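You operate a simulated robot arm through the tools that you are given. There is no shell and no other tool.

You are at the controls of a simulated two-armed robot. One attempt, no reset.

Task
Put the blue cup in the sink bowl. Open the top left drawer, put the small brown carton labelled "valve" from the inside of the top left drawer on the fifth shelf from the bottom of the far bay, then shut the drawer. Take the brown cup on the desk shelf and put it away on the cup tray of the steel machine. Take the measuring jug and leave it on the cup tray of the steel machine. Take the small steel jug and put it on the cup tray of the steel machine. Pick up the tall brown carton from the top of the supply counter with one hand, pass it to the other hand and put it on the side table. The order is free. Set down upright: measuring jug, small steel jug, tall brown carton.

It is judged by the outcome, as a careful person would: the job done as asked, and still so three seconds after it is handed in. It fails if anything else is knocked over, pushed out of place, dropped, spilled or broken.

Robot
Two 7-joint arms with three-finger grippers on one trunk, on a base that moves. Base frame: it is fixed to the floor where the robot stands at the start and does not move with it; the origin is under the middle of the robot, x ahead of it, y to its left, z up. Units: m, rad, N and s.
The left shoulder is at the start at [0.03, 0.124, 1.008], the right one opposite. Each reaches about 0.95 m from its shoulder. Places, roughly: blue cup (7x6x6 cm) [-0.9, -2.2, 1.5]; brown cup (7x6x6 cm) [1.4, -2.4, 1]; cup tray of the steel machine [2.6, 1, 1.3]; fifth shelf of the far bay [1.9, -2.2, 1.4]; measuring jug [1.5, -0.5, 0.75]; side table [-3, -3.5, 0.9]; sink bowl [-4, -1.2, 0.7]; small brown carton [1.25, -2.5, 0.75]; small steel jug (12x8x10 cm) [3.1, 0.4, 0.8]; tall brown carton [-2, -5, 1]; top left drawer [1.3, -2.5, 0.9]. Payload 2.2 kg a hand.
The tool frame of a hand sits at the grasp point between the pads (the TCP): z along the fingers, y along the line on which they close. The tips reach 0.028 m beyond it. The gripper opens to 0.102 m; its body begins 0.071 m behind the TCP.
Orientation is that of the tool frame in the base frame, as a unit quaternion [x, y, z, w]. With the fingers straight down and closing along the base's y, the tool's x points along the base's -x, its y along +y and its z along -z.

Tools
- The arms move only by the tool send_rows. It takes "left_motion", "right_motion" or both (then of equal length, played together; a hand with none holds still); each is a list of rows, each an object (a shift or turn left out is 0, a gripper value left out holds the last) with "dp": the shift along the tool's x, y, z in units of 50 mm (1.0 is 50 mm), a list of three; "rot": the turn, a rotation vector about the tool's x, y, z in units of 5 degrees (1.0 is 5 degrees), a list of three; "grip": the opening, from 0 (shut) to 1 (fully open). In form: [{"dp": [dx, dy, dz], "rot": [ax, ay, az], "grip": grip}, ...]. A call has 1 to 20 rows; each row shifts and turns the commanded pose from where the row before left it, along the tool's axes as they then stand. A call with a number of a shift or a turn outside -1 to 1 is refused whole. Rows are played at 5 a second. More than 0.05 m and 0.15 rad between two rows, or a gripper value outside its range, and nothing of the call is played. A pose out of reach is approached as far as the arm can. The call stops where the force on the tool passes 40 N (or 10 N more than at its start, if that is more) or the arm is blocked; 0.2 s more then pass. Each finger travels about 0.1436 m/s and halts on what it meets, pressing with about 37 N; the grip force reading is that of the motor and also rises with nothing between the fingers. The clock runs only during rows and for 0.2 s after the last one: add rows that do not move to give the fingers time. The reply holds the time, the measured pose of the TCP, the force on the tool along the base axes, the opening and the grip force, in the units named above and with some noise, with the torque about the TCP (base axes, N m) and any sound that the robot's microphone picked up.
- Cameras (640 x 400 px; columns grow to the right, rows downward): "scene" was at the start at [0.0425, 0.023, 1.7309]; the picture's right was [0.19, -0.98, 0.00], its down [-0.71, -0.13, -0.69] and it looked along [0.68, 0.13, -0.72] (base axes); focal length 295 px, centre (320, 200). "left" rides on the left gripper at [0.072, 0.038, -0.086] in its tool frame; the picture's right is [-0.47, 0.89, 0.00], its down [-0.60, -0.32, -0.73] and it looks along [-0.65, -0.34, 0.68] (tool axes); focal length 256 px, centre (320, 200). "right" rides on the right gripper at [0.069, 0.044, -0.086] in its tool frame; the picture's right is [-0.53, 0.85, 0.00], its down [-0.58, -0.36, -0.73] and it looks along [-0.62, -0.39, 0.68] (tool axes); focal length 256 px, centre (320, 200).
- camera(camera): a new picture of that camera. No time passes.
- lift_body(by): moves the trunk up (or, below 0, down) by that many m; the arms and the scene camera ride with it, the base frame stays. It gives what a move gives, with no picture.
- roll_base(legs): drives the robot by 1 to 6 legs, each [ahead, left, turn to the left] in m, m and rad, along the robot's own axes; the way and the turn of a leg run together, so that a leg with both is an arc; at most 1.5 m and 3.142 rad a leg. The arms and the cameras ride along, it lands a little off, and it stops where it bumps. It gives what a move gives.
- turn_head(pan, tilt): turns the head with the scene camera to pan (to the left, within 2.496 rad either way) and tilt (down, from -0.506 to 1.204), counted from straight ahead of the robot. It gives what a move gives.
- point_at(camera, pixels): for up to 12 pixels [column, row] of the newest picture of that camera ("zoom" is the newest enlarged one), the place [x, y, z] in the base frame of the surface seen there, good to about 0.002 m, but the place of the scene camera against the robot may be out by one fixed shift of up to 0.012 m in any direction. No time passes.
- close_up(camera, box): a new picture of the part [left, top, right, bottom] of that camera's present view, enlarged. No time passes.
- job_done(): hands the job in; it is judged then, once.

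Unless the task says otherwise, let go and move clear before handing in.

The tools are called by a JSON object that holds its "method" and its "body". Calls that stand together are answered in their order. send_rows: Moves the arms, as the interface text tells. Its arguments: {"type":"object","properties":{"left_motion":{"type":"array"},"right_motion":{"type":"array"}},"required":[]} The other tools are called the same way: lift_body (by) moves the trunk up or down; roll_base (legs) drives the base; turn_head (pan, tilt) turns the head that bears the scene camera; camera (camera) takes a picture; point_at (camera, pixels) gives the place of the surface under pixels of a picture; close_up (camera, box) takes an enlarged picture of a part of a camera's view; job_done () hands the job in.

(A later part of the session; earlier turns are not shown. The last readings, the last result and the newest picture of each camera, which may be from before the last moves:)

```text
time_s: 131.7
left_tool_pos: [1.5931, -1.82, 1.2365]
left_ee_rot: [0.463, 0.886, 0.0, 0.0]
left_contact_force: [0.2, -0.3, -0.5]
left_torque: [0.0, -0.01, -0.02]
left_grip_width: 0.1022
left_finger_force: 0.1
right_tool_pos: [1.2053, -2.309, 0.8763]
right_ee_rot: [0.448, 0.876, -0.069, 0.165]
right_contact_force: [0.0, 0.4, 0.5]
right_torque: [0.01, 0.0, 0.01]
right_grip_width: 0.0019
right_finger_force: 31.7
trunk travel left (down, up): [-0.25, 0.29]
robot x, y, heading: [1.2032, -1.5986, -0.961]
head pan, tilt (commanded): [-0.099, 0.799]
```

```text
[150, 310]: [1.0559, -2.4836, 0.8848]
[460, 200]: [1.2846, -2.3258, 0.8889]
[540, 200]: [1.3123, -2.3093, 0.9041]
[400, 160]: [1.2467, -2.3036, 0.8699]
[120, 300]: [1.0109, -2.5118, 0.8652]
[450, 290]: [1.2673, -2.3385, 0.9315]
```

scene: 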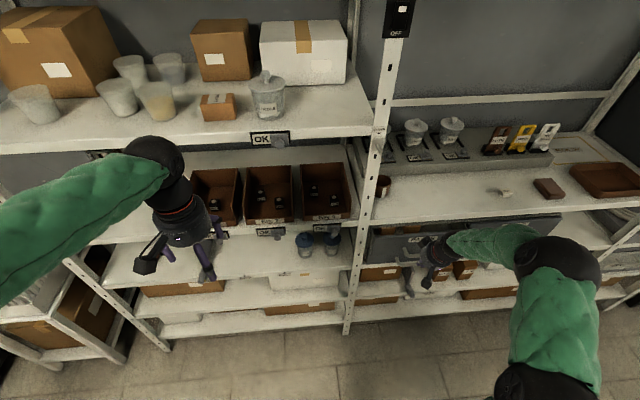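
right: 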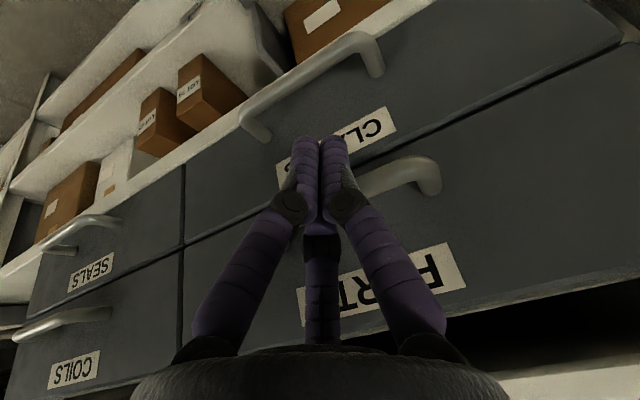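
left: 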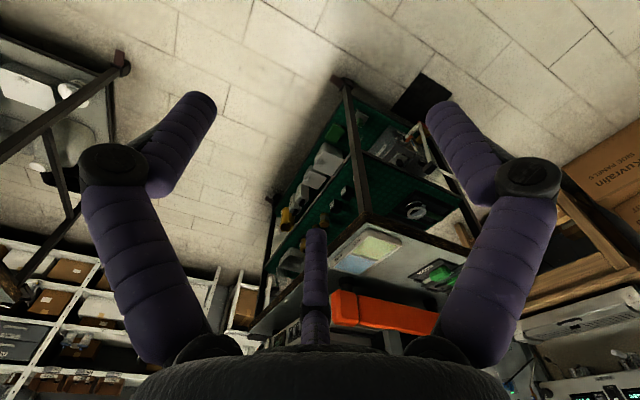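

Checked: PARTS face is flush (same plane as COILS and as at the start), so the drawer is shut. I retreat the fist and raise it, then examine the brown cup.

{"method": "send_rows", "body": {"right_motion": [{"dp": [0.5, 0, -0.18]}, {"dp": [0.75, 0, -0.27]}, {"dp": [0.75, 0, -0.27]}, {"dp": [-0.25, 0, -0.85]}, {"dp": [-0.3, 0, -0.85]}, {"dp": [-0.3, 0, -0.85]}, {"dp": [-0.3, 0, -0.85]}, {"dp": [-0.3, 0, -0.85]}, {"dp": [-0.3, 0, -0.85]}, {"rot": [0, 1, 0], "grip": 1.0}, {"rot": [0, 1, 0]}, {"rot": [0, 1, 0]}, {"rot": [0, 1, 0]}]}}

{"method": "camera", "body": {"camera": "scene"}}

{"method": "close_up", "body": {"camera": "scene", "box": [340, 120, 480, 207]}}

```text
time_s: 134.5
left_tool_pos: [1.593, -1.819, 1.2359]
left_ee_rot: [0.463, 0.886, 0.0, 0.0]
left_contact_force: [0.1, 0.6, 0.4]
left_torque: [0.04, -0.01, 0.01]
left_grip_width: 0.102
left_finger_force: 0.2
right_tool_pos: [1.1319, -2.2211, 1.1434]
right_ee_rot: [0.454, 0.891, 0.011, 0.01]
right_contact_force: [0.1, -0.3, -1.0]
right_torque: [0.03, 0.01, -0.01]
right_grip_width: 0.1018
right_finger_force: 0.1
trunk travel left (down, up): [-0.25, 0.29]
robot x, y, heading: [1.2045, -1.5949, -0.963]
head pan, tilt (commanded): [-0.099, 0.799]
```

```text
taken
```

scene: 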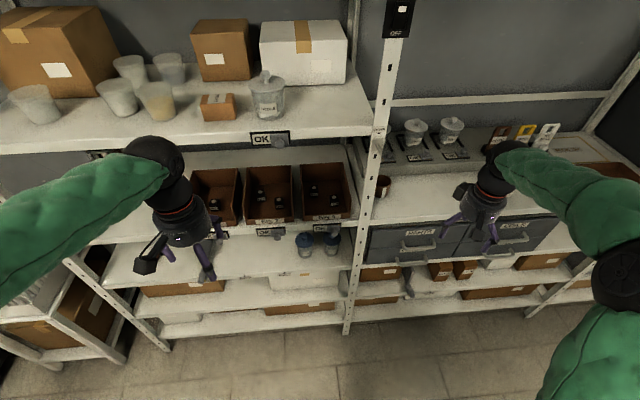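

```text
4.57 times, centred on (410, 164) of scene
```

zoom: 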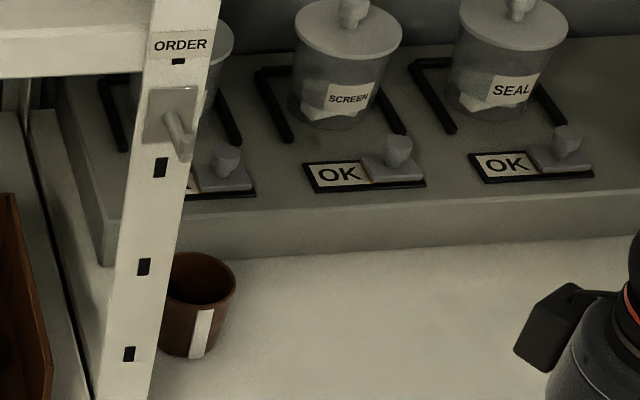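

The brown cup stands just behind the upright (zoom 200,300). I'll shift the base right 0.2 m so the right arm can reach past the post, tucking the left hand a bit first.

{"method": "send_rows", "body": {"left_motion": [{"dp": [0.6, 0, 0]}, {"dp": [0.6, 0, 0]}]}}

{"method": "roll_base", "body": {"legs": [[0, -0.2, 0]]}}

{"method": "roll_base", "body": {"legs": [[0.1, 0, 0]]}}

{"method": "camera", "body": {"camera": "scene"}}

```text
time_s: 135.1
left_tool_pos: [1.5563, -1.7704, 1.2375]
left_ee_rot: [0.463, 0.886, 0.0, 0.0]
left_contact_force: [0.0, -0.2, 0.8]
left_torque: [0.04, -0.02, 0.0]
left_grip_width: 0.1018
left_finger_force: 0.1
right_tool_pos: [1.1322, -2.2204, 1.1429]
right_ee_rot: [0.452, 0.892, 0.009, 0.011]
right_contact_force: [0.3, 0.1, 0.3]
right_torque: [-0.03, -0.02, -0.01]
right_grip_width: 0.1023
right_finger_force: 0.1
trunk travel left (down, up): [-0.25, 0.29]
robot x, y, heading: [1.2045, -1.6012, -0.965]
head pan, tilt (commanded): [-0.099, 0.799]
```

```text
time_s: 136.8
left_tool_pos: [1.3855, -1.8905, 1.2367]
left_ee_rot: [0.463, 0.887, 0.001, 0.001]
left_contact_force: [-0.8, 0.9, 0.4]
left_torque: [0.02, -0.04, 0.02]
left_grip_width: 0.102
left_finger_force: 0.1
right_tool_pos: [0.9594, -2.3415, 1.1425]
right_ee_rot: [0.453, 0.891, 0.01, 0.012]
right_contact_force: [0.0, 0.0, -0.3]
right_torque: [0.02, 0.01, -0.04]
right_grip_width: 0.102
right_finger_force: 0.2
trunk travel left (down, up): [-0.25, 0.29]
robot x, y, heading: [1.0324, -1.7175, -0.959]
head pan, tilt (commanded): [-0.099, 0.799]
```

```text
time_s: 137.9
left_tool_pos: [1.4423, -1.9706, 1.2351]
left_ee_rot: [0.463, 0.887, 0.001, -0.001]
left_contact_force: [-0.2, -0.9, -0.3]
left_torque: [0.03, 0.03, -0.01]
left_grip_width: 0.102
left_finger_force: 0.0
right_tool_pos: [1.0175, -2.4223, 1.1429]
right_ee_rot: [0.453, 0.891, 0.01, 0.011]
right_contact_force: [0.2, 0.0, -0.9]
right_torque: [0.04, 0.06, 0.01]
right_grip_width: 0.102
right_finger_force: 0.1
trunk travel left (down, up): [-0.25, 0.29]
robot x, y, heading: [1.0883, -1.7987, -0.96]
head pan, tilt (commanded): [-0.099, 0.799]
```

```text
taken
```

scene: 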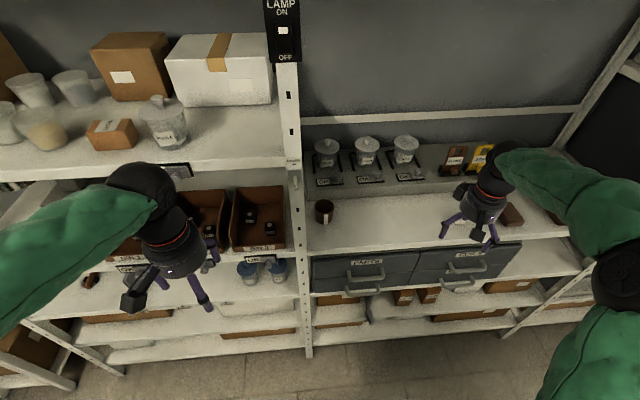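

The cup is now visible at (325,211), right of the post. I zoom in and measure it.

{"method": "close_up", "body": {"camera": "scene", "box": [280, 150, 400, 225]}}

{"method": "point_at", "body": {"camera": "zoom", "pixels": [[195, 340], [280, 330], [205, 285], [285, 285], [240, 268], [245, 395], [110, 200], [130, 370], [240, 310], [270, 380]]}}

```text
5.33 times, centred on (340, 188) of scene
```

zoom: 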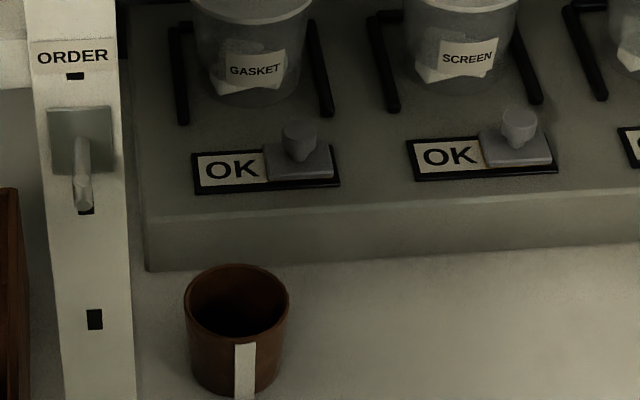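

```text
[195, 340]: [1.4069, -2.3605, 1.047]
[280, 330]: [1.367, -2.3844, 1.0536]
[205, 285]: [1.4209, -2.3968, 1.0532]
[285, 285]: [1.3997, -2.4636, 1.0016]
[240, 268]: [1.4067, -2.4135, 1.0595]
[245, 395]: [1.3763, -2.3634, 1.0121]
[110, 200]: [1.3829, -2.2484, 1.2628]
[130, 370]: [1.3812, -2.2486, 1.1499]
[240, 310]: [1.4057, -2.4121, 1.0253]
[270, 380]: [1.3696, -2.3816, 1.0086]
```

The cup's centre is about (1.394,-2.388), rim z 1.06, with its white handle pointing at me. Behind it is the jar stand; I measure its front face and height for finger clearance.

{"method": "point_at", "body": {"camera": "zoom", "pixels": [[400, 250], [400, 225], [400, 205], [250, 80], [265, 170], [300, 140], [150, 265], [160, 210], [250, 220]]}}

{"method": "camera", "body": {"camera": "right"}}

```text
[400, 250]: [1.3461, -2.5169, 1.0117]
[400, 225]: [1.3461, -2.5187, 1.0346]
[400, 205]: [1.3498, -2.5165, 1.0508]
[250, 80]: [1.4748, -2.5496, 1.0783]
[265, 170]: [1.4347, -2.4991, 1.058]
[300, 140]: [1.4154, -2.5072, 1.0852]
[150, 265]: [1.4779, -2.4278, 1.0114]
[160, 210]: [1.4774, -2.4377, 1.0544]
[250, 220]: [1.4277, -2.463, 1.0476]
```

```text
taken
```

right: 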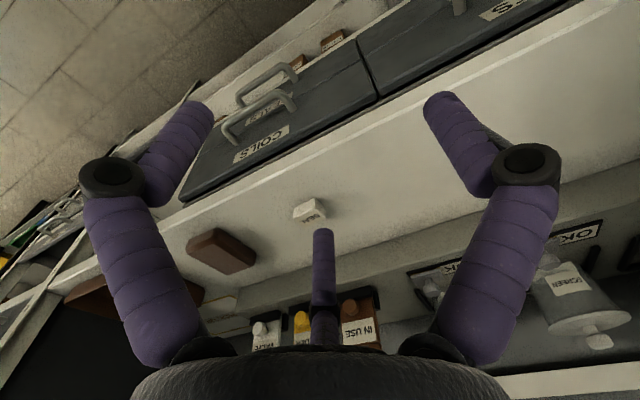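

The stand's face is 8 cm beyond the cup centre, enough for partly opened fingers. I yaw the hand -30° (so the cup handle falls between fingers) and move over toward the cup at z≈1.14.

{"method": "send_rows", "body": {"right_motion": [{"rot": [0, 0, -1], "grip": 0.85}, {"rot": [0, 0, -1]}, {"rot": [0, 0, -1]}, {"rot": [0, 0, -1]}, {"rot": [0, 0, -1]}, {"rot": [0, 0, -1]}, {"dp": [-0.726, 0.422, 0]}, {"dp": [-0.726, 0.422, 0]}, {"dp": [-0.726, 0.422, 0]}, {"dp": [-0.726, 0.422, 0]}, {"dp": [-0.726, 0.422, 0]}, {"dp": [-0.726, 0.422, 0]}, {"dp": [-0.726, 0.422, 0]}]}}

{"method": "camera", "body": {"camera": "scene"}}

{"method": "camera", "body": {"camera": "right"}}

```text
time_s: 140.7
left_tool_pos: [1.4432, -1.9698, 1.2363]
left_ee_rot: [0.464, 0.886, 0.0, 0.001]
left_contact_force: [0.3, -0.2, -0.2]
left_torque: [0.02, 0.04, 0.02]
left_grip_width: 0.102
left_finger_force: 0.1
right_tool_pos: [1.3085, -2.3883, 1.1494]
right_ee_rot: [0.206, 0.978, 0.008, 0.012]
right_contact_force: [0.1, 0.7, 1.1]
right_torque: [0.02, -0.03, 0.02]
right_grip_width: 0.0866
right_finger_force: 0.1
trunk travel left (down, up): [-0.25, 0.29]
robot x, y, heading: [1.0867, -1.8036, -0.965]
head pan, tilt (commanded): [-0.099, 0.799]
```

```text
taken
```

scene: 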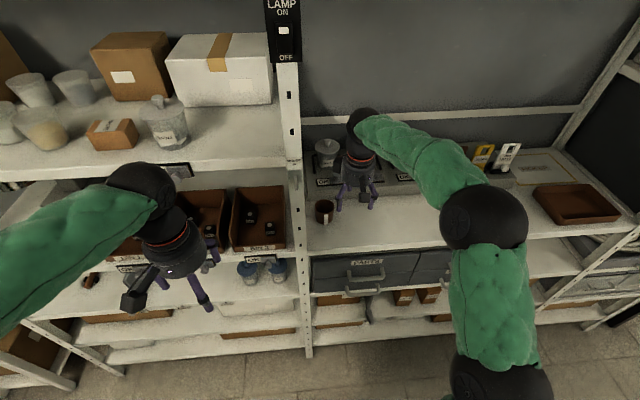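

```text
taken
```

right: 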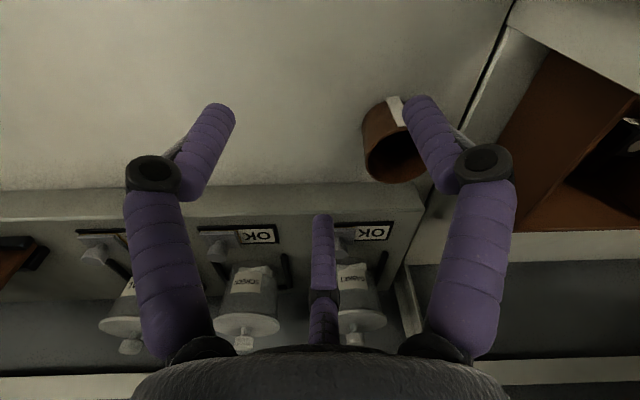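

The hand camera now sees the cup at (395,145), handle facing me. I measure its rim precisely.

{"method": "close_up", "body": {"camera": "right", "box": [340, 70, 460, 200]}}

{"method": "point_at", "body": {"camera": "right", "pixels": [[364, 145], [375, 178], [405, 182], [390, 102], [372, 120], [424, 170], [366, 165], [395, 155], [300, 150], [350, 200]]}}

```text
3.08 times, centred on (400, 135) of right
```

zoom: 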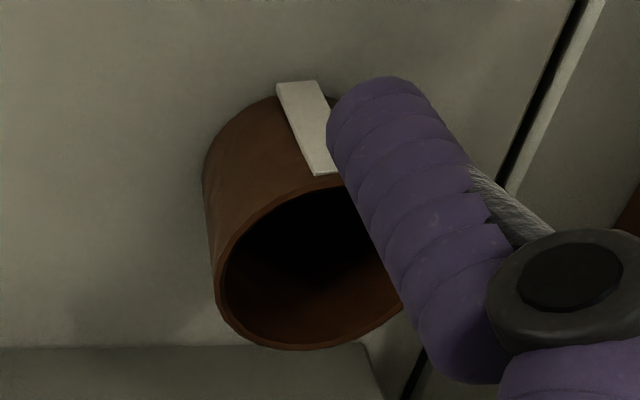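

```text
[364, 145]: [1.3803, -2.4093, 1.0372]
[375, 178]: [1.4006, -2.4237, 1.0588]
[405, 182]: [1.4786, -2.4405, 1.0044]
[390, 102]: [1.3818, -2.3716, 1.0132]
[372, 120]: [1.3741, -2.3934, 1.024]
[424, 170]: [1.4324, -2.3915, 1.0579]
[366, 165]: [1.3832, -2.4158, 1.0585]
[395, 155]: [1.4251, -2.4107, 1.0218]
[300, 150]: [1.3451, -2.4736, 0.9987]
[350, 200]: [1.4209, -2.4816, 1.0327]
```

Cup centre from the hand camera: (1.4025,-2.394), rim z 1.058, desk z≈1.0; handle sits between two fingers (tool azimuth 23°). I move over it and check.

{"method": "send_rows", "body": {"right_motion": [{"dp": [-0.88, 0.327, 0]}, {"dp": [-0.88, 0.327, 0]}, {"dp": [0, 0, 0.5]}]}}

{"method": "camera", "body": {"camera": "right"}}

{"method": "camera", "body": {"camera": "scene"}}

```text
time_s: 141.5
left_tool_pos: [1.4411, -1.9705, 1.235]
left_ee_rot: [0.462, 0.887, 0.0, -0.001]
left_contact_force: [0.7, 0.1, -0.6]
left_torque: [0.02, 0.07, 0.0]
left_grip_width: 0.1019
left_finger_force: 0.1
right_tool_pos: [1.4011, -2.3945, 1.1256]
right_ee_rot: [0.206, 0.978, 0.007, 0.013]
right_contact_force: [1.0, 0.6, 0.7]
right_torque: [-0.03, -0.04, -0.03]
right_grip_width: 0.0867
right_finger_force: 0.1
trunk travel left (down, up): [-0.25, 0.29]
robot x, y, heading: [1.0891, -1.7964, -0.957]
head pan, tilt (commanded): [-0.099, 0.799]
```

```text
taken
```

right: 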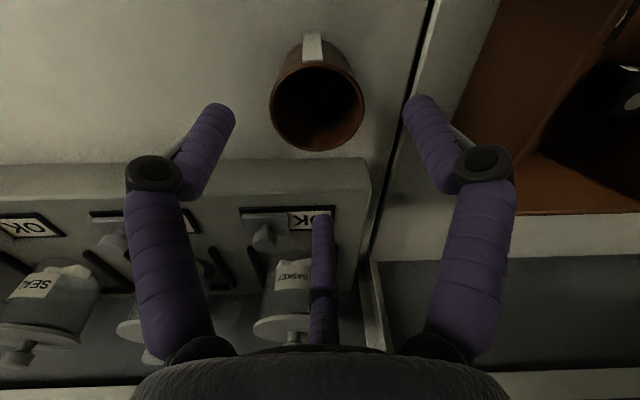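

```text
taken
```

scene: 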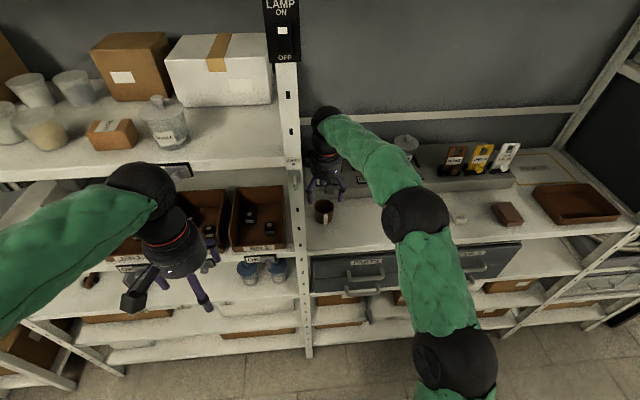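

The cup is lined up laterally (rim from 272 to 362). Verify the rim points once more before descending.

{"method": "point_at", "body": {"camera": "right", "pixels": [[274, 100], [360, 97], [310, 149], [330, 148], [290, 140], [315, 45], [345, 135]]}}

```text
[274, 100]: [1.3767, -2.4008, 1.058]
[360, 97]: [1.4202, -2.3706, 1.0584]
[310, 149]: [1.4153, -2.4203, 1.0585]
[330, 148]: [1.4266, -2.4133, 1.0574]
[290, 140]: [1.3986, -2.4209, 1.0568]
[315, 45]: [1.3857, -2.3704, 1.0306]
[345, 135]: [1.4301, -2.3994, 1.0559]
```

Cup centre ≈ (1.404,-2.3945), within 3 mm of the tool axis. Descend to z≈1.034 and close.

{"method": "send_rows", "body": {"right_motion": [{"dp": [-0.05, 0.02, 0.6]}, {"dp": [0, 0, 0.6]}, {"dp": [0, 0, 0.6]}, {"grip": 0.6}, {"grip": 0.4}, {"grip": 0.2}, {"grip": 0.1}, {"grip": 0.1}]}}

{"method": "camera", "body": {"camera": "right"}}

```text
time_s: 143.3
left_tool_pos: [1.4426, -1.9699, 1.2366]
left_ee_rot: [0.463, 0.887, 0.0, 0.0]
left_contact_force: [0.5, 0.1, 0.9]
left_torque: [-0.02, -0.02, 0.0]
left_grip_width: 0.1018
left_finger_force: 0.1
right_tool_pos: [1.4086, -2.392, 1.039]
right_ee_rot: [0.206, 0.978, 0.007, 0.013]
right_contact_force: [-0.1, -0.3, 0.4]
right_torque: [-0.01, 0.0, -0.01]
right_grip_width: 0.057
right_finger_force: 37.3
trunk travel left (down, up): [-0.25, 0.29]
robot x, y, heading: [1.0876, -1.7989, -0.961]
head pan, tilt (commanded): [-0.099, 0.799]
```

```text
taken
```

right: 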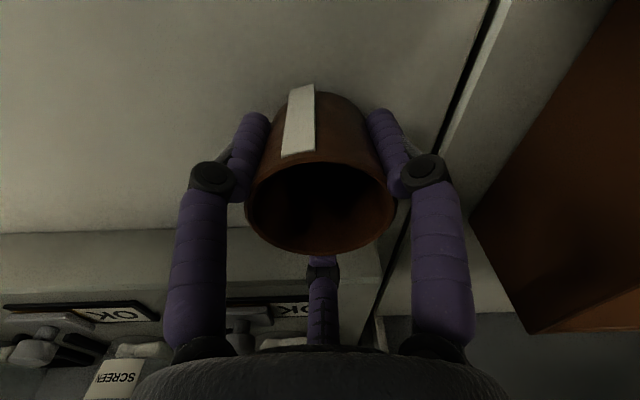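

Cup gripped (width 0.057 = its diameter, 37 N). Lift 13 cm and retreat the way I came.

{"method": "send_rows", "body": {"right_motion": [{"dp": [0, 0, -0.3]}, {"dp": [0, 0, -0.6]}, {"dp": [0, 0, -0.8]}, {"dp": [0, 0, -0.8]}, {"dp": [0.7, -0.4, 0]}, {"dp": [0.8, -0.4, 0]}, {"dp": [0.8, -0.4, 0]}, {"dp": [0.8, -0.4, 0]}, {"dp": [0.8, -0.3, 0]}, {"dp": [0.8, -0.3, 0]}, {"dp": [0.8, -0.3, 0]}]}}

{"method": "camera", "body": {"camera": "scene"}}

{"method": "camera", "body": {"camera": "right"}}

```text
time_s: 145.7
left_tool_pos: [1.4411, -1.9695, 1.2356]
left_ee_rot: [0.463, 0.887, -0.001, 0.0]
left_contact_force: [-0.3, 0.1, -0.4]
left_torque: [-0.05, 0.01, -0.03]
left_grip_width: 0.102
left_finger_force: 0.0
right_tool_pos: [1.1043, -2.3939, 1.1552]
right_ee_rot: [0.206, 0.978, 0.008, 0.012]
right_contact_force: [0.1, 0.5, -0.2]
right_torque: [0.01, -0.01, -0.03]
right_grip_width: 0.0571
right_finger_force: 37.2
trunk travel left (down, up): [-0.25, 0.29]
robot x, y, heading: [1.0836, -1.798, -0.966]
head pan, tilt (commanded): [-0.099, 0.799]
```

```text
taken
```

scene: 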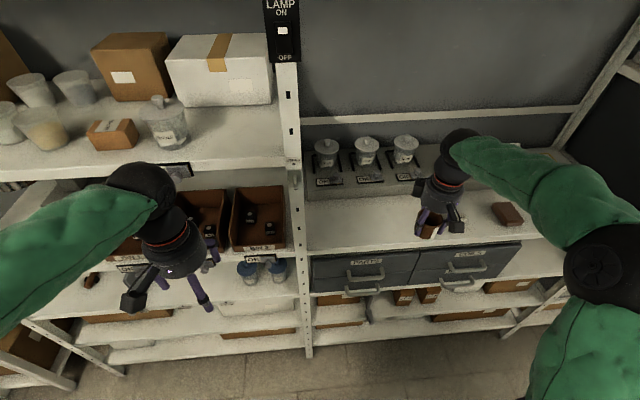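

```text
taken
```

right: 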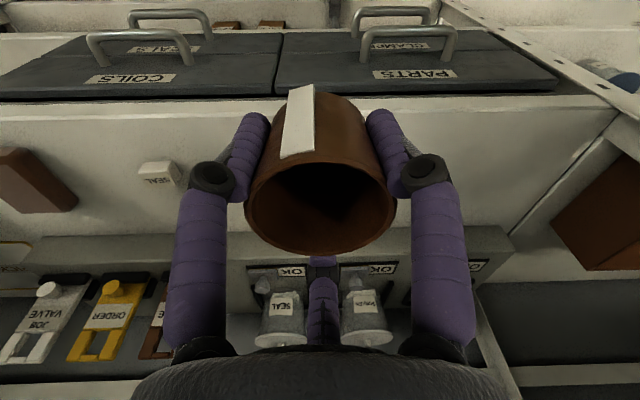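

Brown cup is secure in the right hand. I tuck the right arm, back off, and strafe left into the open aisle to view the measuring jug.

{"method": "roll_base", "body": {"legs": [[-0.08, 0, 0]]}}

{"method": "send_rows", "body": {"right_motion": [{"dp": [0.5, 0.6, -0.3]}, {"dp": [0.5, 0.6, -0.3]}, {"dp": [0.5, 0.6, -0.3]}, {"dp": [0.4, 0.5, -0.3]}]}}

{"method": "roll_base", "body": {"legs": [[0, 0.6, 0]]}}

{"method": "turn_head", "body": {"pan": 2.35, "tilt": 0.7}}

{"method": "camera", "body": {"camera": "scene"}}

```text
time_s: 146.8
left_tool_pos: [1.3939, -1.9041, 1.2372]
left_ee_rot: [0.463, 0.886, 0.0, 0.001]
left_contact_force: [-0.2, 0.9, 0.8]
left_torque: [-0.04, -0.03, 0.03]
left_grip_width: 0.1018
left_finger_force: 0.1
right_tool_pos: [1.0584, -2.3283, 1.1573]
right_ee_rot: [0.206, 0.978, 0.006, 0.013]
right_contact_force: [0.1, 0.7, 0.1]
right_torque: [-0.01, -0.03, 0.01]
right_grip_width: 0.0572
right_finger_force: 37.3
trunk travel left (down, up): [-0.25, 0.29]
robot x, y, heading: [1.0403, -1.7328, -0.96]
head pan, tilt (commanded): [-0.099, 0.799]
```

```text
time_s: 147.8
left_tool_pos: [1.3943, -1.9033, 1.2362]
left_ee_rot: [0.463, 0.887, 0.0, 0.0]
left_contact_force: [0.6, 0.5, -1.0]
left_torque: [-0.04, 0.02, 0.02]
left_grip_width: 0.1022
left_finger_force: 0.0
right_tool_pos: [1.015, -2.1825, 1.2157]
right_ee_rot: [0.206, 0.978, 0.007, 0.013]
right_contact_force: [0.2, 0.8, -0.1]
right_torque: [-0.05, 0.03, 0.0]
right_grip_width: 0.0574
right_finger_force: 36.3
trunk travel left (down, up): [-0.25, 0.29]
robot x, y, heading: [1.0415, -1.7281, -0.963]
head pan, tilt (commanded): [-0.099, 0.799]
```

```text
time_s: 151.2
left_tool_pos: [1.8995, -1.5578, 1.2362]
left_ee_rot: [0.467, 0.884, -0.001, 0.0]
left_contact_force: [0.0, -0.8, 0.7]
left_torque: [0.03, 0.03, 0.0]
left_grip_width: 0.1019
left_finger_force: 0.0
right_tool_pos: [1.5182, -1.8347, 1.2141]
right_ee_rot: [0.21, 0.978, 0.007, 0.013]
right_contact_force: [0.1, -0.4, -0.4]
right_torque: [-0.03, 0.02, -0.02]
right_grip_width: 0.057
right_finger_force: 37.1
trunk travel left (down, up): [-0.25, 0.29]
robot x, y, heading: [1.5471, -1.3848, -0.972]
head pan, tilt (commanded): [-0.099, 0.799]
```

```text
time_s: 153.4
left_tool_pos: [1.8993, -1.5583, 1.2373]
left_ee_rot: [0.466, 0.885, -0.001, 0.001]
left_contact_force: [-0.3, -0.3, -0.9]
left_torque: [-0.03, 0.0, -0.01]
left_grip_width: 0.1019
left_finger_force: 0.1
right_tool_pos: [1.5189, -1.8364, 1.215]
right_ee_rot: [0.211, 0.977, 0.007, 0.013]
right_contact_force: [-0.4, -1.0, -0.7]
right_torque: [0.02, -0.04, 0.01]
right_grip_width: 0.057
right_finger_force: 37.2
trunk travel left (down, up): [-0.25, 0.29]
robot x, y, heading: [1.5486, -1.3855, -0.965]
head pan, tilt (commanded): [2.349, 0.7]
```

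```text
taken
```

scene: 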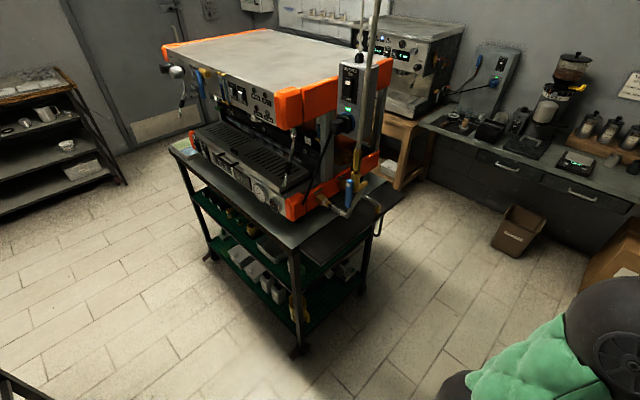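

From here I see the orange cart's right end, and behind it a counter with the steel machine; there is free floor between. I zoom on the cart shelves to find the measuring jug.

{"method": "close_up", "body": {"camera": "scene", "box": [180, 170, 400, 308]}}

{"method": "close_up", "body": {"camera": "scene", "box": [380, 20, 640, 182]}}

```text
2.90 times, centred on (290, 239) of scene
```

zoom: 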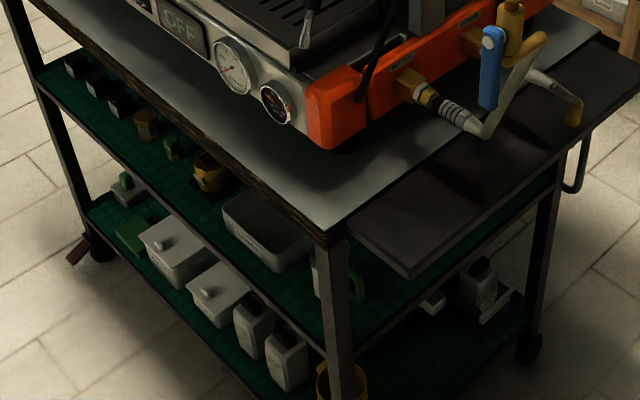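

```text
2.46 times, centred on (510, 101) of scene
```

zoom: 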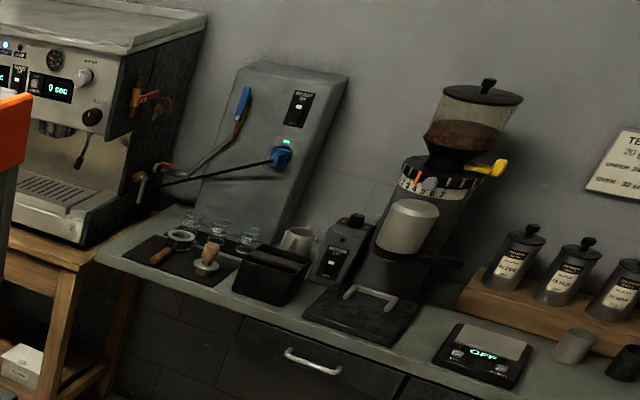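

The small steel jug is at zoom2 (300,240) behind the black knock box. The measuring jug hides behind the cart's front-right leg (zoom1 340,275). I measure key points on the cart.

{"method": "close_up", "body": {"camera": "scene", "box": [260, 230, 340, 290]}}

{"method": "point_at", "body": {"camera": "zoom", "pixels": [[245, 180], [290, 190], [340, 200], [150, 100], [280, 300], [300, 330], [330, 60], [100, 150], [200, 250]]}}

{"method": "point_at", "body": {"camera": "scene", "pixels": [[296, 250], [325, 262], [400, 190], [350, 205], [340, 235], [300, 345], [365, 290], [380, 210], [356, 190], [345, 75], [295, 300]]}}

```text
6.67 times, centred on (300, 260) of scene
```

zoom: 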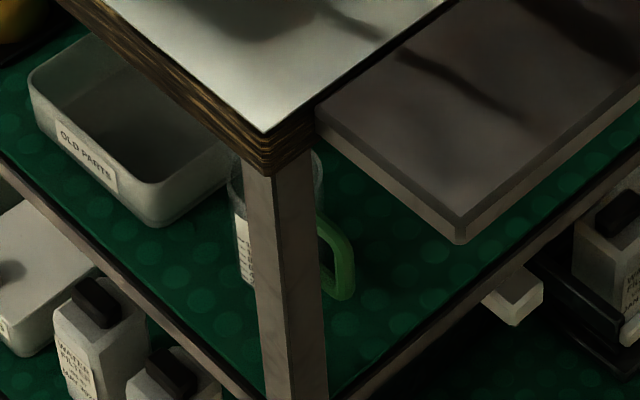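

```text
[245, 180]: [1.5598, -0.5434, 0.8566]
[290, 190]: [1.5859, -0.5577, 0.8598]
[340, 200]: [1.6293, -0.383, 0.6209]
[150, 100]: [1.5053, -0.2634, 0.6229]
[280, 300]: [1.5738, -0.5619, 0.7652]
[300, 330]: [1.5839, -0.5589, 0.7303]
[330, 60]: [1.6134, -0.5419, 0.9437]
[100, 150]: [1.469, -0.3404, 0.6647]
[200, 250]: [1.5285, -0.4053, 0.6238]
```

```text
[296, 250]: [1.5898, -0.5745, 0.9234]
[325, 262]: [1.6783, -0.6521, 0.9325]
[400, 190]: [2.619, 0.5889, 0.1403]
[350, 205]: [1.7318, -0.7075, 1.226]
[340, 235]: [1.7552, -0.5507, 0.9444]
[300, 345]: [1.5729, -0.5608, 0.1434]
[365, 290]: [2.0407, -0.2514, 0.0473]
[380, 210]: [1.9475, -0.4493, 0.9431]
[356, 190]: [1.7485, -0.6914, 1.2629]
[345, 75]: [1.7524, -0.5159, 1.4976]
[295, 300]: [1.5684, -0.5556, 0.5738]
```

The jug (grey, label at zoom 243,250, green handle at 345,260) is right behind the leg. I take points on it.

{"method": "point_at", "body": {"camera": "zoom", "pixels": [[236, 195], [240, 225], [243, 260], [346, 250], [344, 285], [330, 230], [318, 170], [322, 190], [247, 283]]}}

```text
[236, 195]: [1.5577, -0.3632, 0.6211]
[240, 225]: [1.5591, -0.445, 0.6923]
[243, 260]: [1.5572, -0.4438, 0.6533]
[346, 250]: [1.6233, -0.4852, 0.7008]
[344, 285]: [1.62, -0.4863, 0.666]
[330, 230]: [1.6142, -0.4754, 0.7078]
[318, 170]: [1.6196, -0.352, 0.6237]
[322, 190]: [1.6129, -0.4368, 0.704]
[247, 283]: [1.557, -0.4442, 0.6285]
```

The jug's green handle is at (1.622,-0.486), z≈0.69, pointing to the cart's right side, under the flap. I'll approach from that side: drive to about (2.25,-1.0) and turn to face it.

{"method": "turn_head", "body": {"pan": 1.0, "tilt": 0.7}}

{"method": "camera", "body": {"camera": "scene"}}

{"method": "roll_base", "body": {"legs": [[0.09, 0.75, 0]]}}

{"method": "roll_base", "body": {"legs": [[0, 0, 3.12]]}}

{"method": "turn_head", "body": {"pan": 0.2, "tilt": 0.7}}

{"method": "camera", "body": {"camera": "scene"}}

```text
time_s: 154.9
left_tool_pos: [1.8988, -1.5579, 1.2365]
left_ee_rot: [0.466, 0.885, 0.0, 0.0]
left_contact_force: [0.1, -0.2, 0.1]
left_torque: [0.0, -0.03, -0.03]
left_grip_width: 0.102
left_finger_force: 0.2
right_tool_pos: [1.5168, -1.8355, 1.2151]
right_ee_rot: [0.211, 0.977, 0.007, 0.013]
right_contact_force: [-0.2, 1.0, -0.6]
right_torque: [0.0, 0.01, 0.02]
right_grip_width: 0.0571
right_finger_force: 37.4
trunk travel left (down, up): [-0.25, 0.29]
robot x, y, heading: [1.5481, -1.385, -0.971]
head pan, tilt (commanded): [1.0, 0.7]
```

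```text
taken
```

scene: 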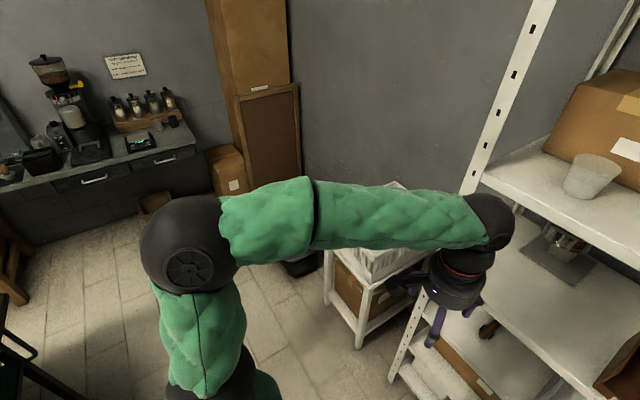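

```text
time_s: 159.0
left_tool_pos: [2.554, -1.2052, 1.2366]
left_ee_rot: [0.461, 0.887, -0.001, 0.001]
left_contact_force: [0.0, 0.5, 0.2]
left_torque: [-0.03, -0.02, -0.02]
left_grip_width: 0.102
left_finger_force: 0.1
right_tool_pos: [2.1753, -1.4878, 1.2148]
right_ee_rot: [0.204, 0.979, 0.007, 0.013]
right_contact_force: [-0.4, 0.1, -0.4]
right_torque: [-0.01, 0.05, -0.02]
right_grip_width: 0.0573
right_finger_force: 36.8
trunk travel left (down, up): [-0.25, 0.29]
robot x, y, heading: [2.2033, -1.0328, -0.958]
head pan, tilt (commanded): [1.0, 0.7]
```

```text
time_s: 167.0
left_tool_pos: [1.8287, -0.9079, 1.236]
left_ee_rot: [0.914, -0.407, 0.0, 0.0]
left_contact_force: [0.0, -0.3, -0.7]
left_torque: [0.01, -0.04, 0.03]
left_grip_width: 0.1022
left_finger_force: 0.0
right_tool_pos: [2.1717, -0.5827, 1.2157]
right_ee_rot: [0.989, -0.144, -0.013, 0.008]
right_contact_force: [-0.6, 0.1, -0.2]
right_torque: [-0.01, 0.0, 0.0]
right_grip_width: 0.0569
right_finger_force: 37.0
trunk travel left (down, up): [-0.25, 0.29]
robot x, y, heading: [2.1995, -1.036, 2.304]
head pan, tilt (commanded): [1.0, 0.7]
```

```text
time_s: 168.1
left_tool_pos: [1.8284, -0.9071, 1.2365]
left_ee_rot: [0.914, -0.406, 0.0, 0.0]
left_contact_force: [0.5, -0.4, 0.3]
left_torque: [-0.01, 0.04, -0.01]
left_grip_width: 0.1022
left_finger_force: 0.1
right_tool_pos: [2.1709, -0.5813, 1.2153]
right_ee_rot: [0.989, -0.144, -0.012, 0.007]
right_contact_force: [-0.3, -0.4, 0.0]
right_torque: [0.0, 0.0, -0.01]
right_grip_width: 0.057
right_finger_force: 36.9
trunk travel left (down, up): [-0.25, 0.29]
robot x, y, heading: [2.2021, -1.0334, 2.306]
head pan, tilt (commanded): [0.201, 0.7]
```

```text
taken
```

scene: 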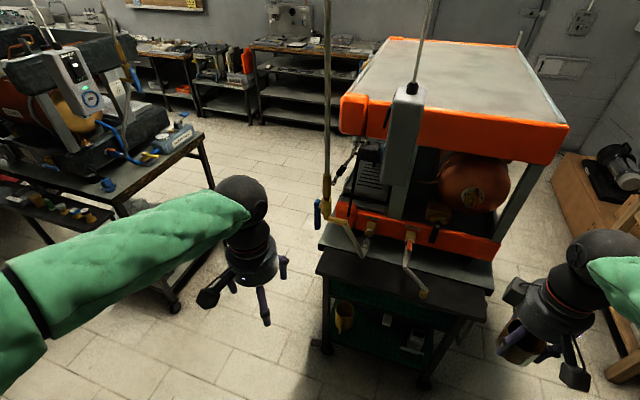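

I'm facing the cart's right end (flap at (405,280)); air gun hangs at (320,215). I lower the trunk fully to look under the flap and to get the arm low.

{"method": "lift_body", "body": {"by": -0.245}}

{"method": "turn_head", "body": {"pan": -0.1, "tilt": 0.75}}

{"method": "camera", "body": {"camera": "scene"}}

{"method": "close_up", "body": {"camera": "scene", "box": [200, 140, 420, 277]}}

```text
time_s: 170.7
left_tool_pos: [1.8281, -0.9076, 0.9917]
left_ee_rot: [0.913, -0.407, 0.0, 0.001]
left_contact_force: [-1.4, -0.1, -0.7]
left_torque: [-0.01, 0.03, -0.02]
left_grip_width: 0.1018
left_finger_force: 0.0
right_tool_pos: [2.1709, -0.5825, 0.9699]
right_ee_rot: [0.989, -0.144, -0.013, 0.008]
right_contact_force: [-0.2, -0.4, -0.2]
right_torque: [-0.06, 0.0, 0.0]
right_grip_width: 0.0569
right_finger_force: 36.5
trunk travel left (down, up): [-0.005, 0.535]
robot x, y, heading: [2.1992, -1.0379, 2.298]
head pan, tilt (commanded): [0.201, 0.7]
```

```text
time_s: 171.4
left_tool_pos: [1.8285, -0.9074, 0.9911]
left_ee_rot: [0.914, -0.406, 0.0, 0.0]
left_contact_force: [-0.2, 0.1, -0.5]
left_torque: [-0.02, 0.04, 0.01]
left_grip_width: 0.1021
left_finger_force: 0.1
right_tool_pos: [2.1696, -0.5818, 0.9696]
right_ee_rot: [0.989, -0.145, -0.013, 0.008]
right_contact_force: [0.7, -0.4, -1.2]
right_torque: [-0.01, 0.0, 0.03]
right_grip_width: 0.0569
right_finger_force: 37.1
trunk travel left (down, up): [-0.005, 0.535]
robot x, y, heading: [2.2015, -1.0324, 2.306]
head pan, tilt (commanded): [-0.099, 0.75]
```

```text
taken
```

scene: 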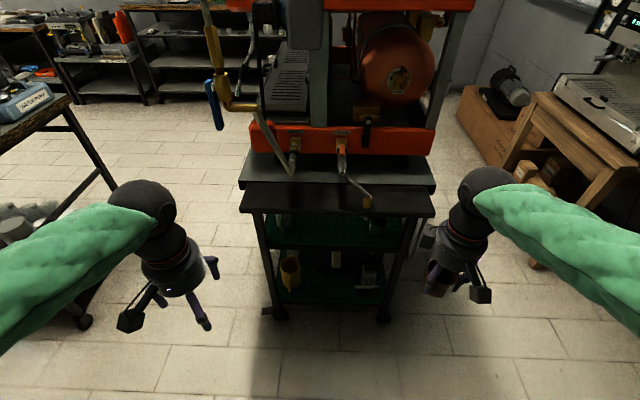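

```text
2.91 times, centred on (310, 208) of scene
```

zoom: 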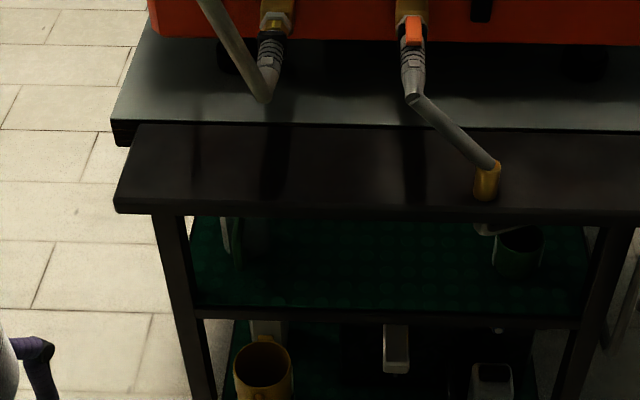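

The jug with its green handle shows at zoom (232,240), just inside the left leg. I measure handle, jug and flap edges.

{"method": "close_up", "body": {"camera": "scene", "box": [240, 190, 330, 246]}}

{"method": "point_at", "body": {"camera": "zoom", "pixels": [[265, 220], [268, 270], [240, 230], [230, 260], [280, 200], [150, 230], [300, 250], [320, 160], [255, 200], [225, 240]]}}

{"method": "point_at", "body": {"camera": "scene", "pixels": [[243, 208], [432, 213], [340, 212], [340, 195], [215, 100], [222, 125], [290, 165], [368, 205], [265, 270]]}}

```text
7.11 times, centred on (285, 218) of scene
```

zoom: 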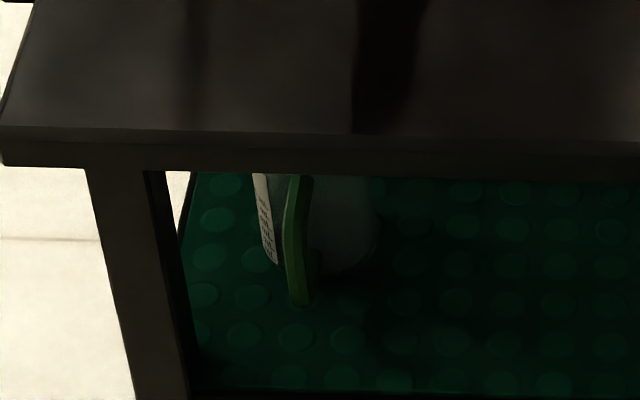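

```text
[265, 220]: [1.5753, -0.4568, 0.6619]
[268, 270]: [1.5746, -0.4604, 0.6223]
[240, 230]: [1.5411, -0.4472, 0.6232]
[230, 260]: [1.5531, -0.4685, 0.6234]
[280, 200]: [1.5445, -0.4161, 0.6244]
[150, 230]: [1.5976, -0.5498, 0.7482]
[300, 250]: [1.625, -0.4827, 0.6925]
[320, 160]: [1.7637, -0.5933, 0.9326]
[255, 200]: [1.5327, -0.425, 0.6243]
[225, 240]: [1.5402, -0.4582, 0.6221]
```

```text
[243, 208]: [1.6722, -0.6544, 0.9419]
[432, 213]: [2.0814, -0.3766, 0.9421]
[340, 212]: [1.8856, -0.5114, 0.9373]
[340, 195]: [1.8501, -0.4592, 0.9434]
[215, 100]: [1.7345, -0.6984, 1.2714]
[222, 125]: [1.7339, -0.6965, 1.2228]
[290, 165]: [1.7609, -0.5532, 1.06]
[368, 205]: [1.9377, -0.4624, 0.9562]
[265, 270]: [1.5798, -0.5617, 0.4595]
```

Handle bar confirmed at ≈(1.625,-0.483), z 0.66–0.71, pointing toward me; the gun hangs at (1.734,-0.697) above z≈1.2. I reposition so the left arm comes in past the leg with the gun to its left.

{"method": "roll_base", "body": {"legs": [[0, -0.272, 0], [0.044, 0, 0.19]]}}

{"method": "camera", "body": {"camera": "scene"}}

```text
time_s: 174.1
left_tool_pos: [1.9818, -0.7666, 0.9923]
left_ee_rot: [0.948, -0.319, -0.001, 0.0]
left_contact_force: [-0.2, -0.1, 0.4]
left_torque: [0.01, -0.03, 0.02]
left_grip_width: 0.1021
left_finger_force: 0.1
right_tool_pos: [2.259, -0.3836, 0.9693]
right_ee_rot: [0.998, -0.053, -0.011, 0.009]
right_contact_force: [0.3, -0.1, -0.4]
right_torque: [-0.02, 0.0, 0.02]
right_grip_width: 0.0571
right_finger_force: 37.6
trunk travel left (down, up): [-0.005, 0.535]
robot x, y, heading: [2.3744, -0.8218, 2.491]
head pan, tilt (commanded): [-0.099, 0.75]
```

```text
taken
```

scene: 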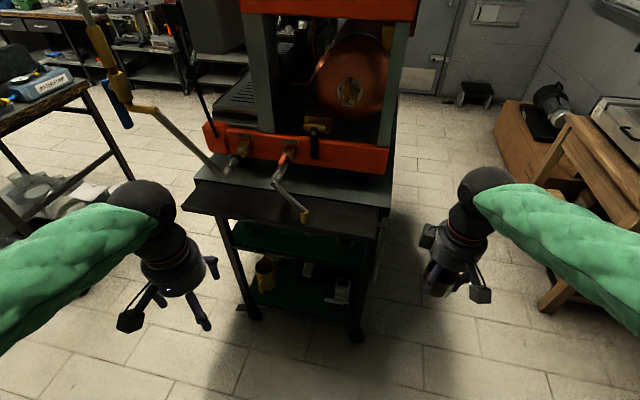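

I'm at (2.374,-0.822) with the handle 0.80 m ahead, 0.18 m left. I extend the left hand low and forward, pitching it step by step toward ~57°.

{"method": "send_rows", "body": {"left_motion": [{"dp": [-0.446, 0, 0.306], "rot": [0, -1, 0], "grip": 0.5}, {"dp": [-0.418, 0, 0.344], "rot": [0, -1, 0]}, {"dp": [-0.386, 0, 0.379], "rot": [0, -1, 0]}, {"dp": [-0.352, 0, 0.411], "rot": [0, -1, 0]}, {"dp": [-0.314, 0, 0.44], "rot": [0, -1, 0]}, {"dp": [-0.275, 0, 0.466], "rot": [0, -1, 0]}]}}

{"method": "camera", "body": {"camera": "scene"}}

```text
time_s: 175.5
left_tool_pos: [1.8781, -0.6852, 0.8985]
left_ee_rot: [0.915, -0.309, -0.247, -0.084]
left_contact_force: [-0.3, 0.6, 0.4]
left_torque: [0.02, -0.01, 0.05]
left_grip_width: 0.0509
left_finger_force: 0.1
right_tool_pos: [2.2591, -0.3828, 0.9692]
right_ee_rot: [0.999, -0.052, -0.012, 0.009]
right_contact_force: [0.1, -0.5, -0.2]
right_torque: [-0.02, 0.01, 0.0]
right_grip_width: 0.057
right_finger_force: 37.0
trunk travel left (down, up): [-0.005, 0.535]
robot x, y, heading: [2.3713, -0.8223, 2.487]
head pan, tilt (commanded): [-0.099, 0.75]
```

```text
taken
```

scene: 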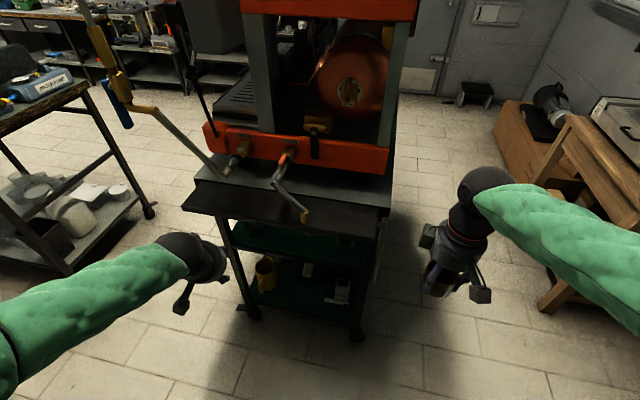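

No reach limit. Continue to ~57° pitch at z≈0.80, still outside the flap edge.

{"method": "send_rows", "body": {"left_motion": [{"dp": [-0.122, 0, 0.455], "rot": [0, -0.9, 0]}, {"dp": [-0.086, 0, 0.463], "rot": [0, -0.9, 0]}, {"dp": [-0.049, 0, 0.468], "rot": [0, -0.9, 0]}, {"dp": [-0.012, 0, 0.471], "rot": [0, -0.9, 0]}, {"dp": [0.025, 0, 0.47], "rot": [0, -0.9, 0]}, {"dp": [0.061, 0, 0.467], "rot": [0, -0.9, 0]}]}}

{"method": "camera", "body": {"camera": "scene"}}

{"method": "camera", "body": {"camera": "left"}}

```text
time_s: 176.9
left_tool_pos: [1.7996, -0.6237, 0.7988]
left_ee_rot: [0.833, -0.279, -0.453, -0.154]
left_contact_force: [0.1, 0.6, 0.6]
left_torque: [-0.02, -0.03, 0.01]
left_grip_width: 0.0509
left_finger_force: 0.1
right_tool_pos: [2.2587, -0.3832, 0.969]
right_ee_rot: [0.999, -0.052, -0.011, 0.009]
right_contact_force: [0.5, 0.0, -0.8]
right_torque: [0.01, 0.0, 0.01]
right_grip_width: 0.0571
right_finger_force: 37.3
trunk travel left (down, up): [-0.005, 0.535]
robot x, y, heading: [2.374, -0.8207, 2.491]
head pan, tilt (commanded): [-0.099, 0.75]
```

```text
taken
```

scene: 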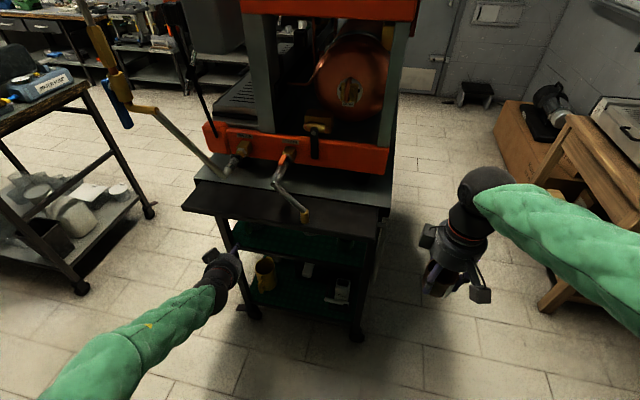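

```text
taken
```

left: 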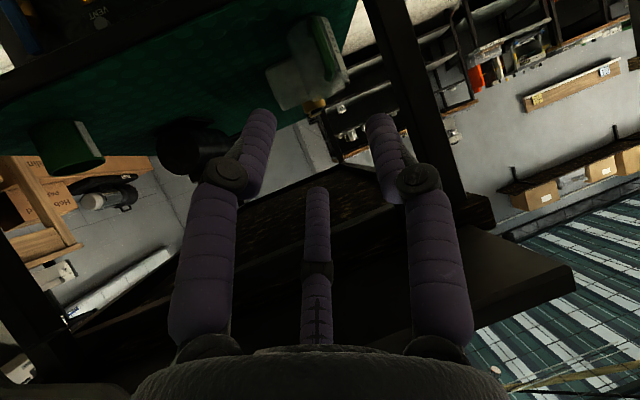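

The arm reached the 57° pitch at (1.800,-0.624,0.799). In the left camera (upside-down view) the jug is at (305,65) with the green handle at (327,48). I zoom and measure.

{"method": "close_up", "body": {"camera": "left", "box": [230, 0, 390, 130]}}

{"method": "point_at", "body": {"camera": "left", "pixels": [[327, 35], [332, 60], [330, 48], [334, 75], [300, 40], [290, 70], [280, 100], [310, 90], [345, 75], [310, 20], [400, 100], [270, 75]]}}

```text
3.08 times, centred on (310, 65) of left
```

zoom: 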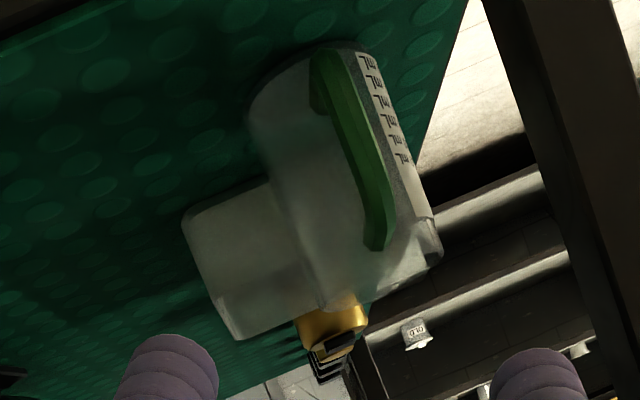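

```text
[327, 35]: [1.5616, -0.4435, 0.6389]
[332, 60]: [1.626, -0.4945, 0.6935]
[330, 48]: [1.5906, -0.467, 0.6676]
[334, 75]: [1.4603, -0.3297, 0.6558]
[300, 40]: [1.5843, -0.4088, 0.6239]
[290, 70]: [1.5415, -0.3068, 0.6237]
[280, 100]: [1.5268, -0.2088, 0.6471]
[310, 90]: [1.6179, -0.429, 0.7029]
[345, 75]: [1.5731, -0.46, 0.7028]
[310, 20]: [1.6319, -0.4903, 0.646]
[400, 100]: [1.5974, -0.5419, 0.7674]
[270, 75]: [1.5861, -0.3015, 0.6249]
```

The jug is transparent with mL marks; its green handle bar runs in zoom from (335,75) to (380,240). I measure along the bar directly in the zoom.

{"method": "point_at", "body": {"camera": "zoom", "pixels": [[330, 90], [345, 120], [355, 150], [365, 180], [373, 210], [380, 238], [340, 75], [400, 150], [280, 100], [430, 240], [335, 290], [250, 90]]}}

```text
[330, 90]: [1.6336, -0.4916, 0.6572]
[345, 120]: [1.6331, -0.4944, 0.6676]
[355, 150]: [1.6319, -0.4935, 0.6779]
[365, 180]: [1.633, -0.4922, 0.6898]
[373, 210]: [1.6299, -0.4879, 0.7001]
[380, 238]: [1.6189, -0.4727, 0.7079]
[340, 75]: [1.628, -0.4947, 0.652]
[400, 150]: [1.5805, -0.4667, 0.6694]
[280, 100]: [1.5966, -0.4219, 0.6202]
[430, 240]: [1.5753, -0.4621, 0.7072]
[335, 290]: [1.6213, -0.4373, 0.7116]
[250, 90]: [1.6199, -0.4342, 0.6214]
```

The bar's centre is about (1.630,-0.490), z 0.652–0.70, almost exactly on my tool axis 0.246 m ahead. I correct slightly and advance 15 cm under the flap, then re-measure.

{"method": "send_rows", "body": {"left_motion": [{"dp": [-0.344, -0.274, 0.3]}, {"dp": [0, 0, 0.7]}, {"dp": [0, 0, 0.7]}, {"dp": [0, 0, 0.7]}, {"dp": [0, 0, 0.6]}]}}

{"method": "camera", "body": {"camera": "left"}}

{"method": "camera", "body": {"camera": "scene"}}

```text
time_s: 178.1
left_tool_pos: [1.6971, -0.5308, 0.7328]
left_ee_rot: [0.833, -0.28, -0.452, -0.152]
left_contact_force: [-0.5, 0.4, -0.2]
left_torque: [-0.03, -0.03, -0.02]
left_grip_width: 0.0509
left_finger_force: 0.1
right_tool_pos: [2.2584, -0.3832, 0.9702]
right_ee_rot: [0.999, -0.053, -0.012, 0.009]
right_contact_force: [0.3, -0.1, 0.3]
right_torque: [-0.03, 0.0, 0.02]
right_grip_width: 0.057
right_finger_force: 37.7
trunk travel left (down, up): [-0.005, 0.535]
robot x, y, heading: [2.3719, -0.8248, 2.491]
head pan, tilt (commanded): [-0.099, 0.75]
```

```text
taken
```

left: 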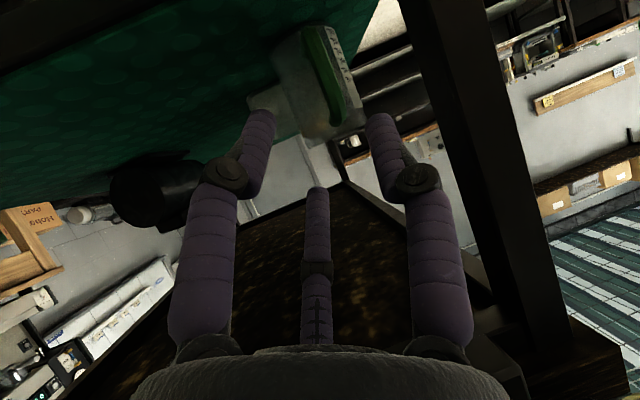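

```text
taken
```

scene: 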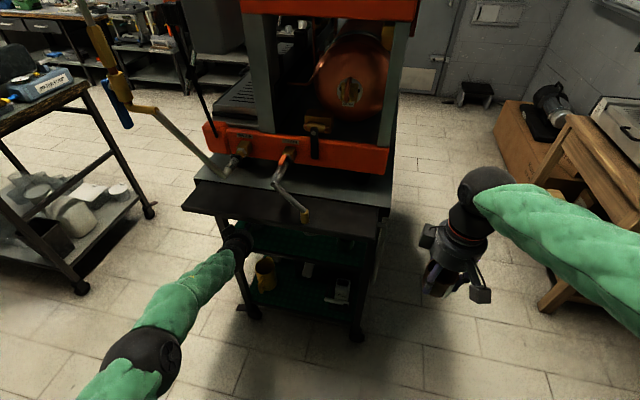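

I'm under the flap with no contact; the handle now shows at (325,80) in the left picture. Re-measure it.

{"method": "close_up", "body": {"camera": "left", "box": [240, 10, 420, 160]}}

{"method": "point_at", "body": {"camera": "left", "pixels": [[315, 45], [320, 60], [325, 75], [331, 90], [337, 105], [342, 118], [305, 110], [360, 110], [150, 190], [460, 150], [445, 110]]}}

```text
2.67 times, centred on (330, 85) of left
```

zoom: 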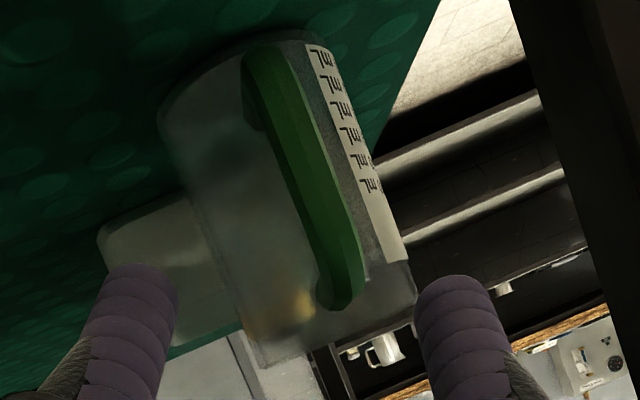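

```text
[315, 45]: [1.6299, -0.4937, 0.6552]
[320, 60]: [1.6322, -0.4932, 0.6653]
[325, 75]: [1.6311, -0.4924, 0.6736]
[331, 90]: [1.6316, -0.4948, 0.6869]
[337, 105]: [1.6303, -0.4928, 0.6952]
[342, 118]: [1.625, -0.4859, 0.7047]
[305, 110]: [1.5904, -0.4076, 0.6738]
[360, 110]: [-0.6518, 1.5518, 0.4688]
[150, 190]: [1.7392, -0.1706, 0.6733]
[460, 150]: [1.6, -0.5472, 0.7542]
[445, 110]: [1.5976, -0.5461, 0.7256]
```

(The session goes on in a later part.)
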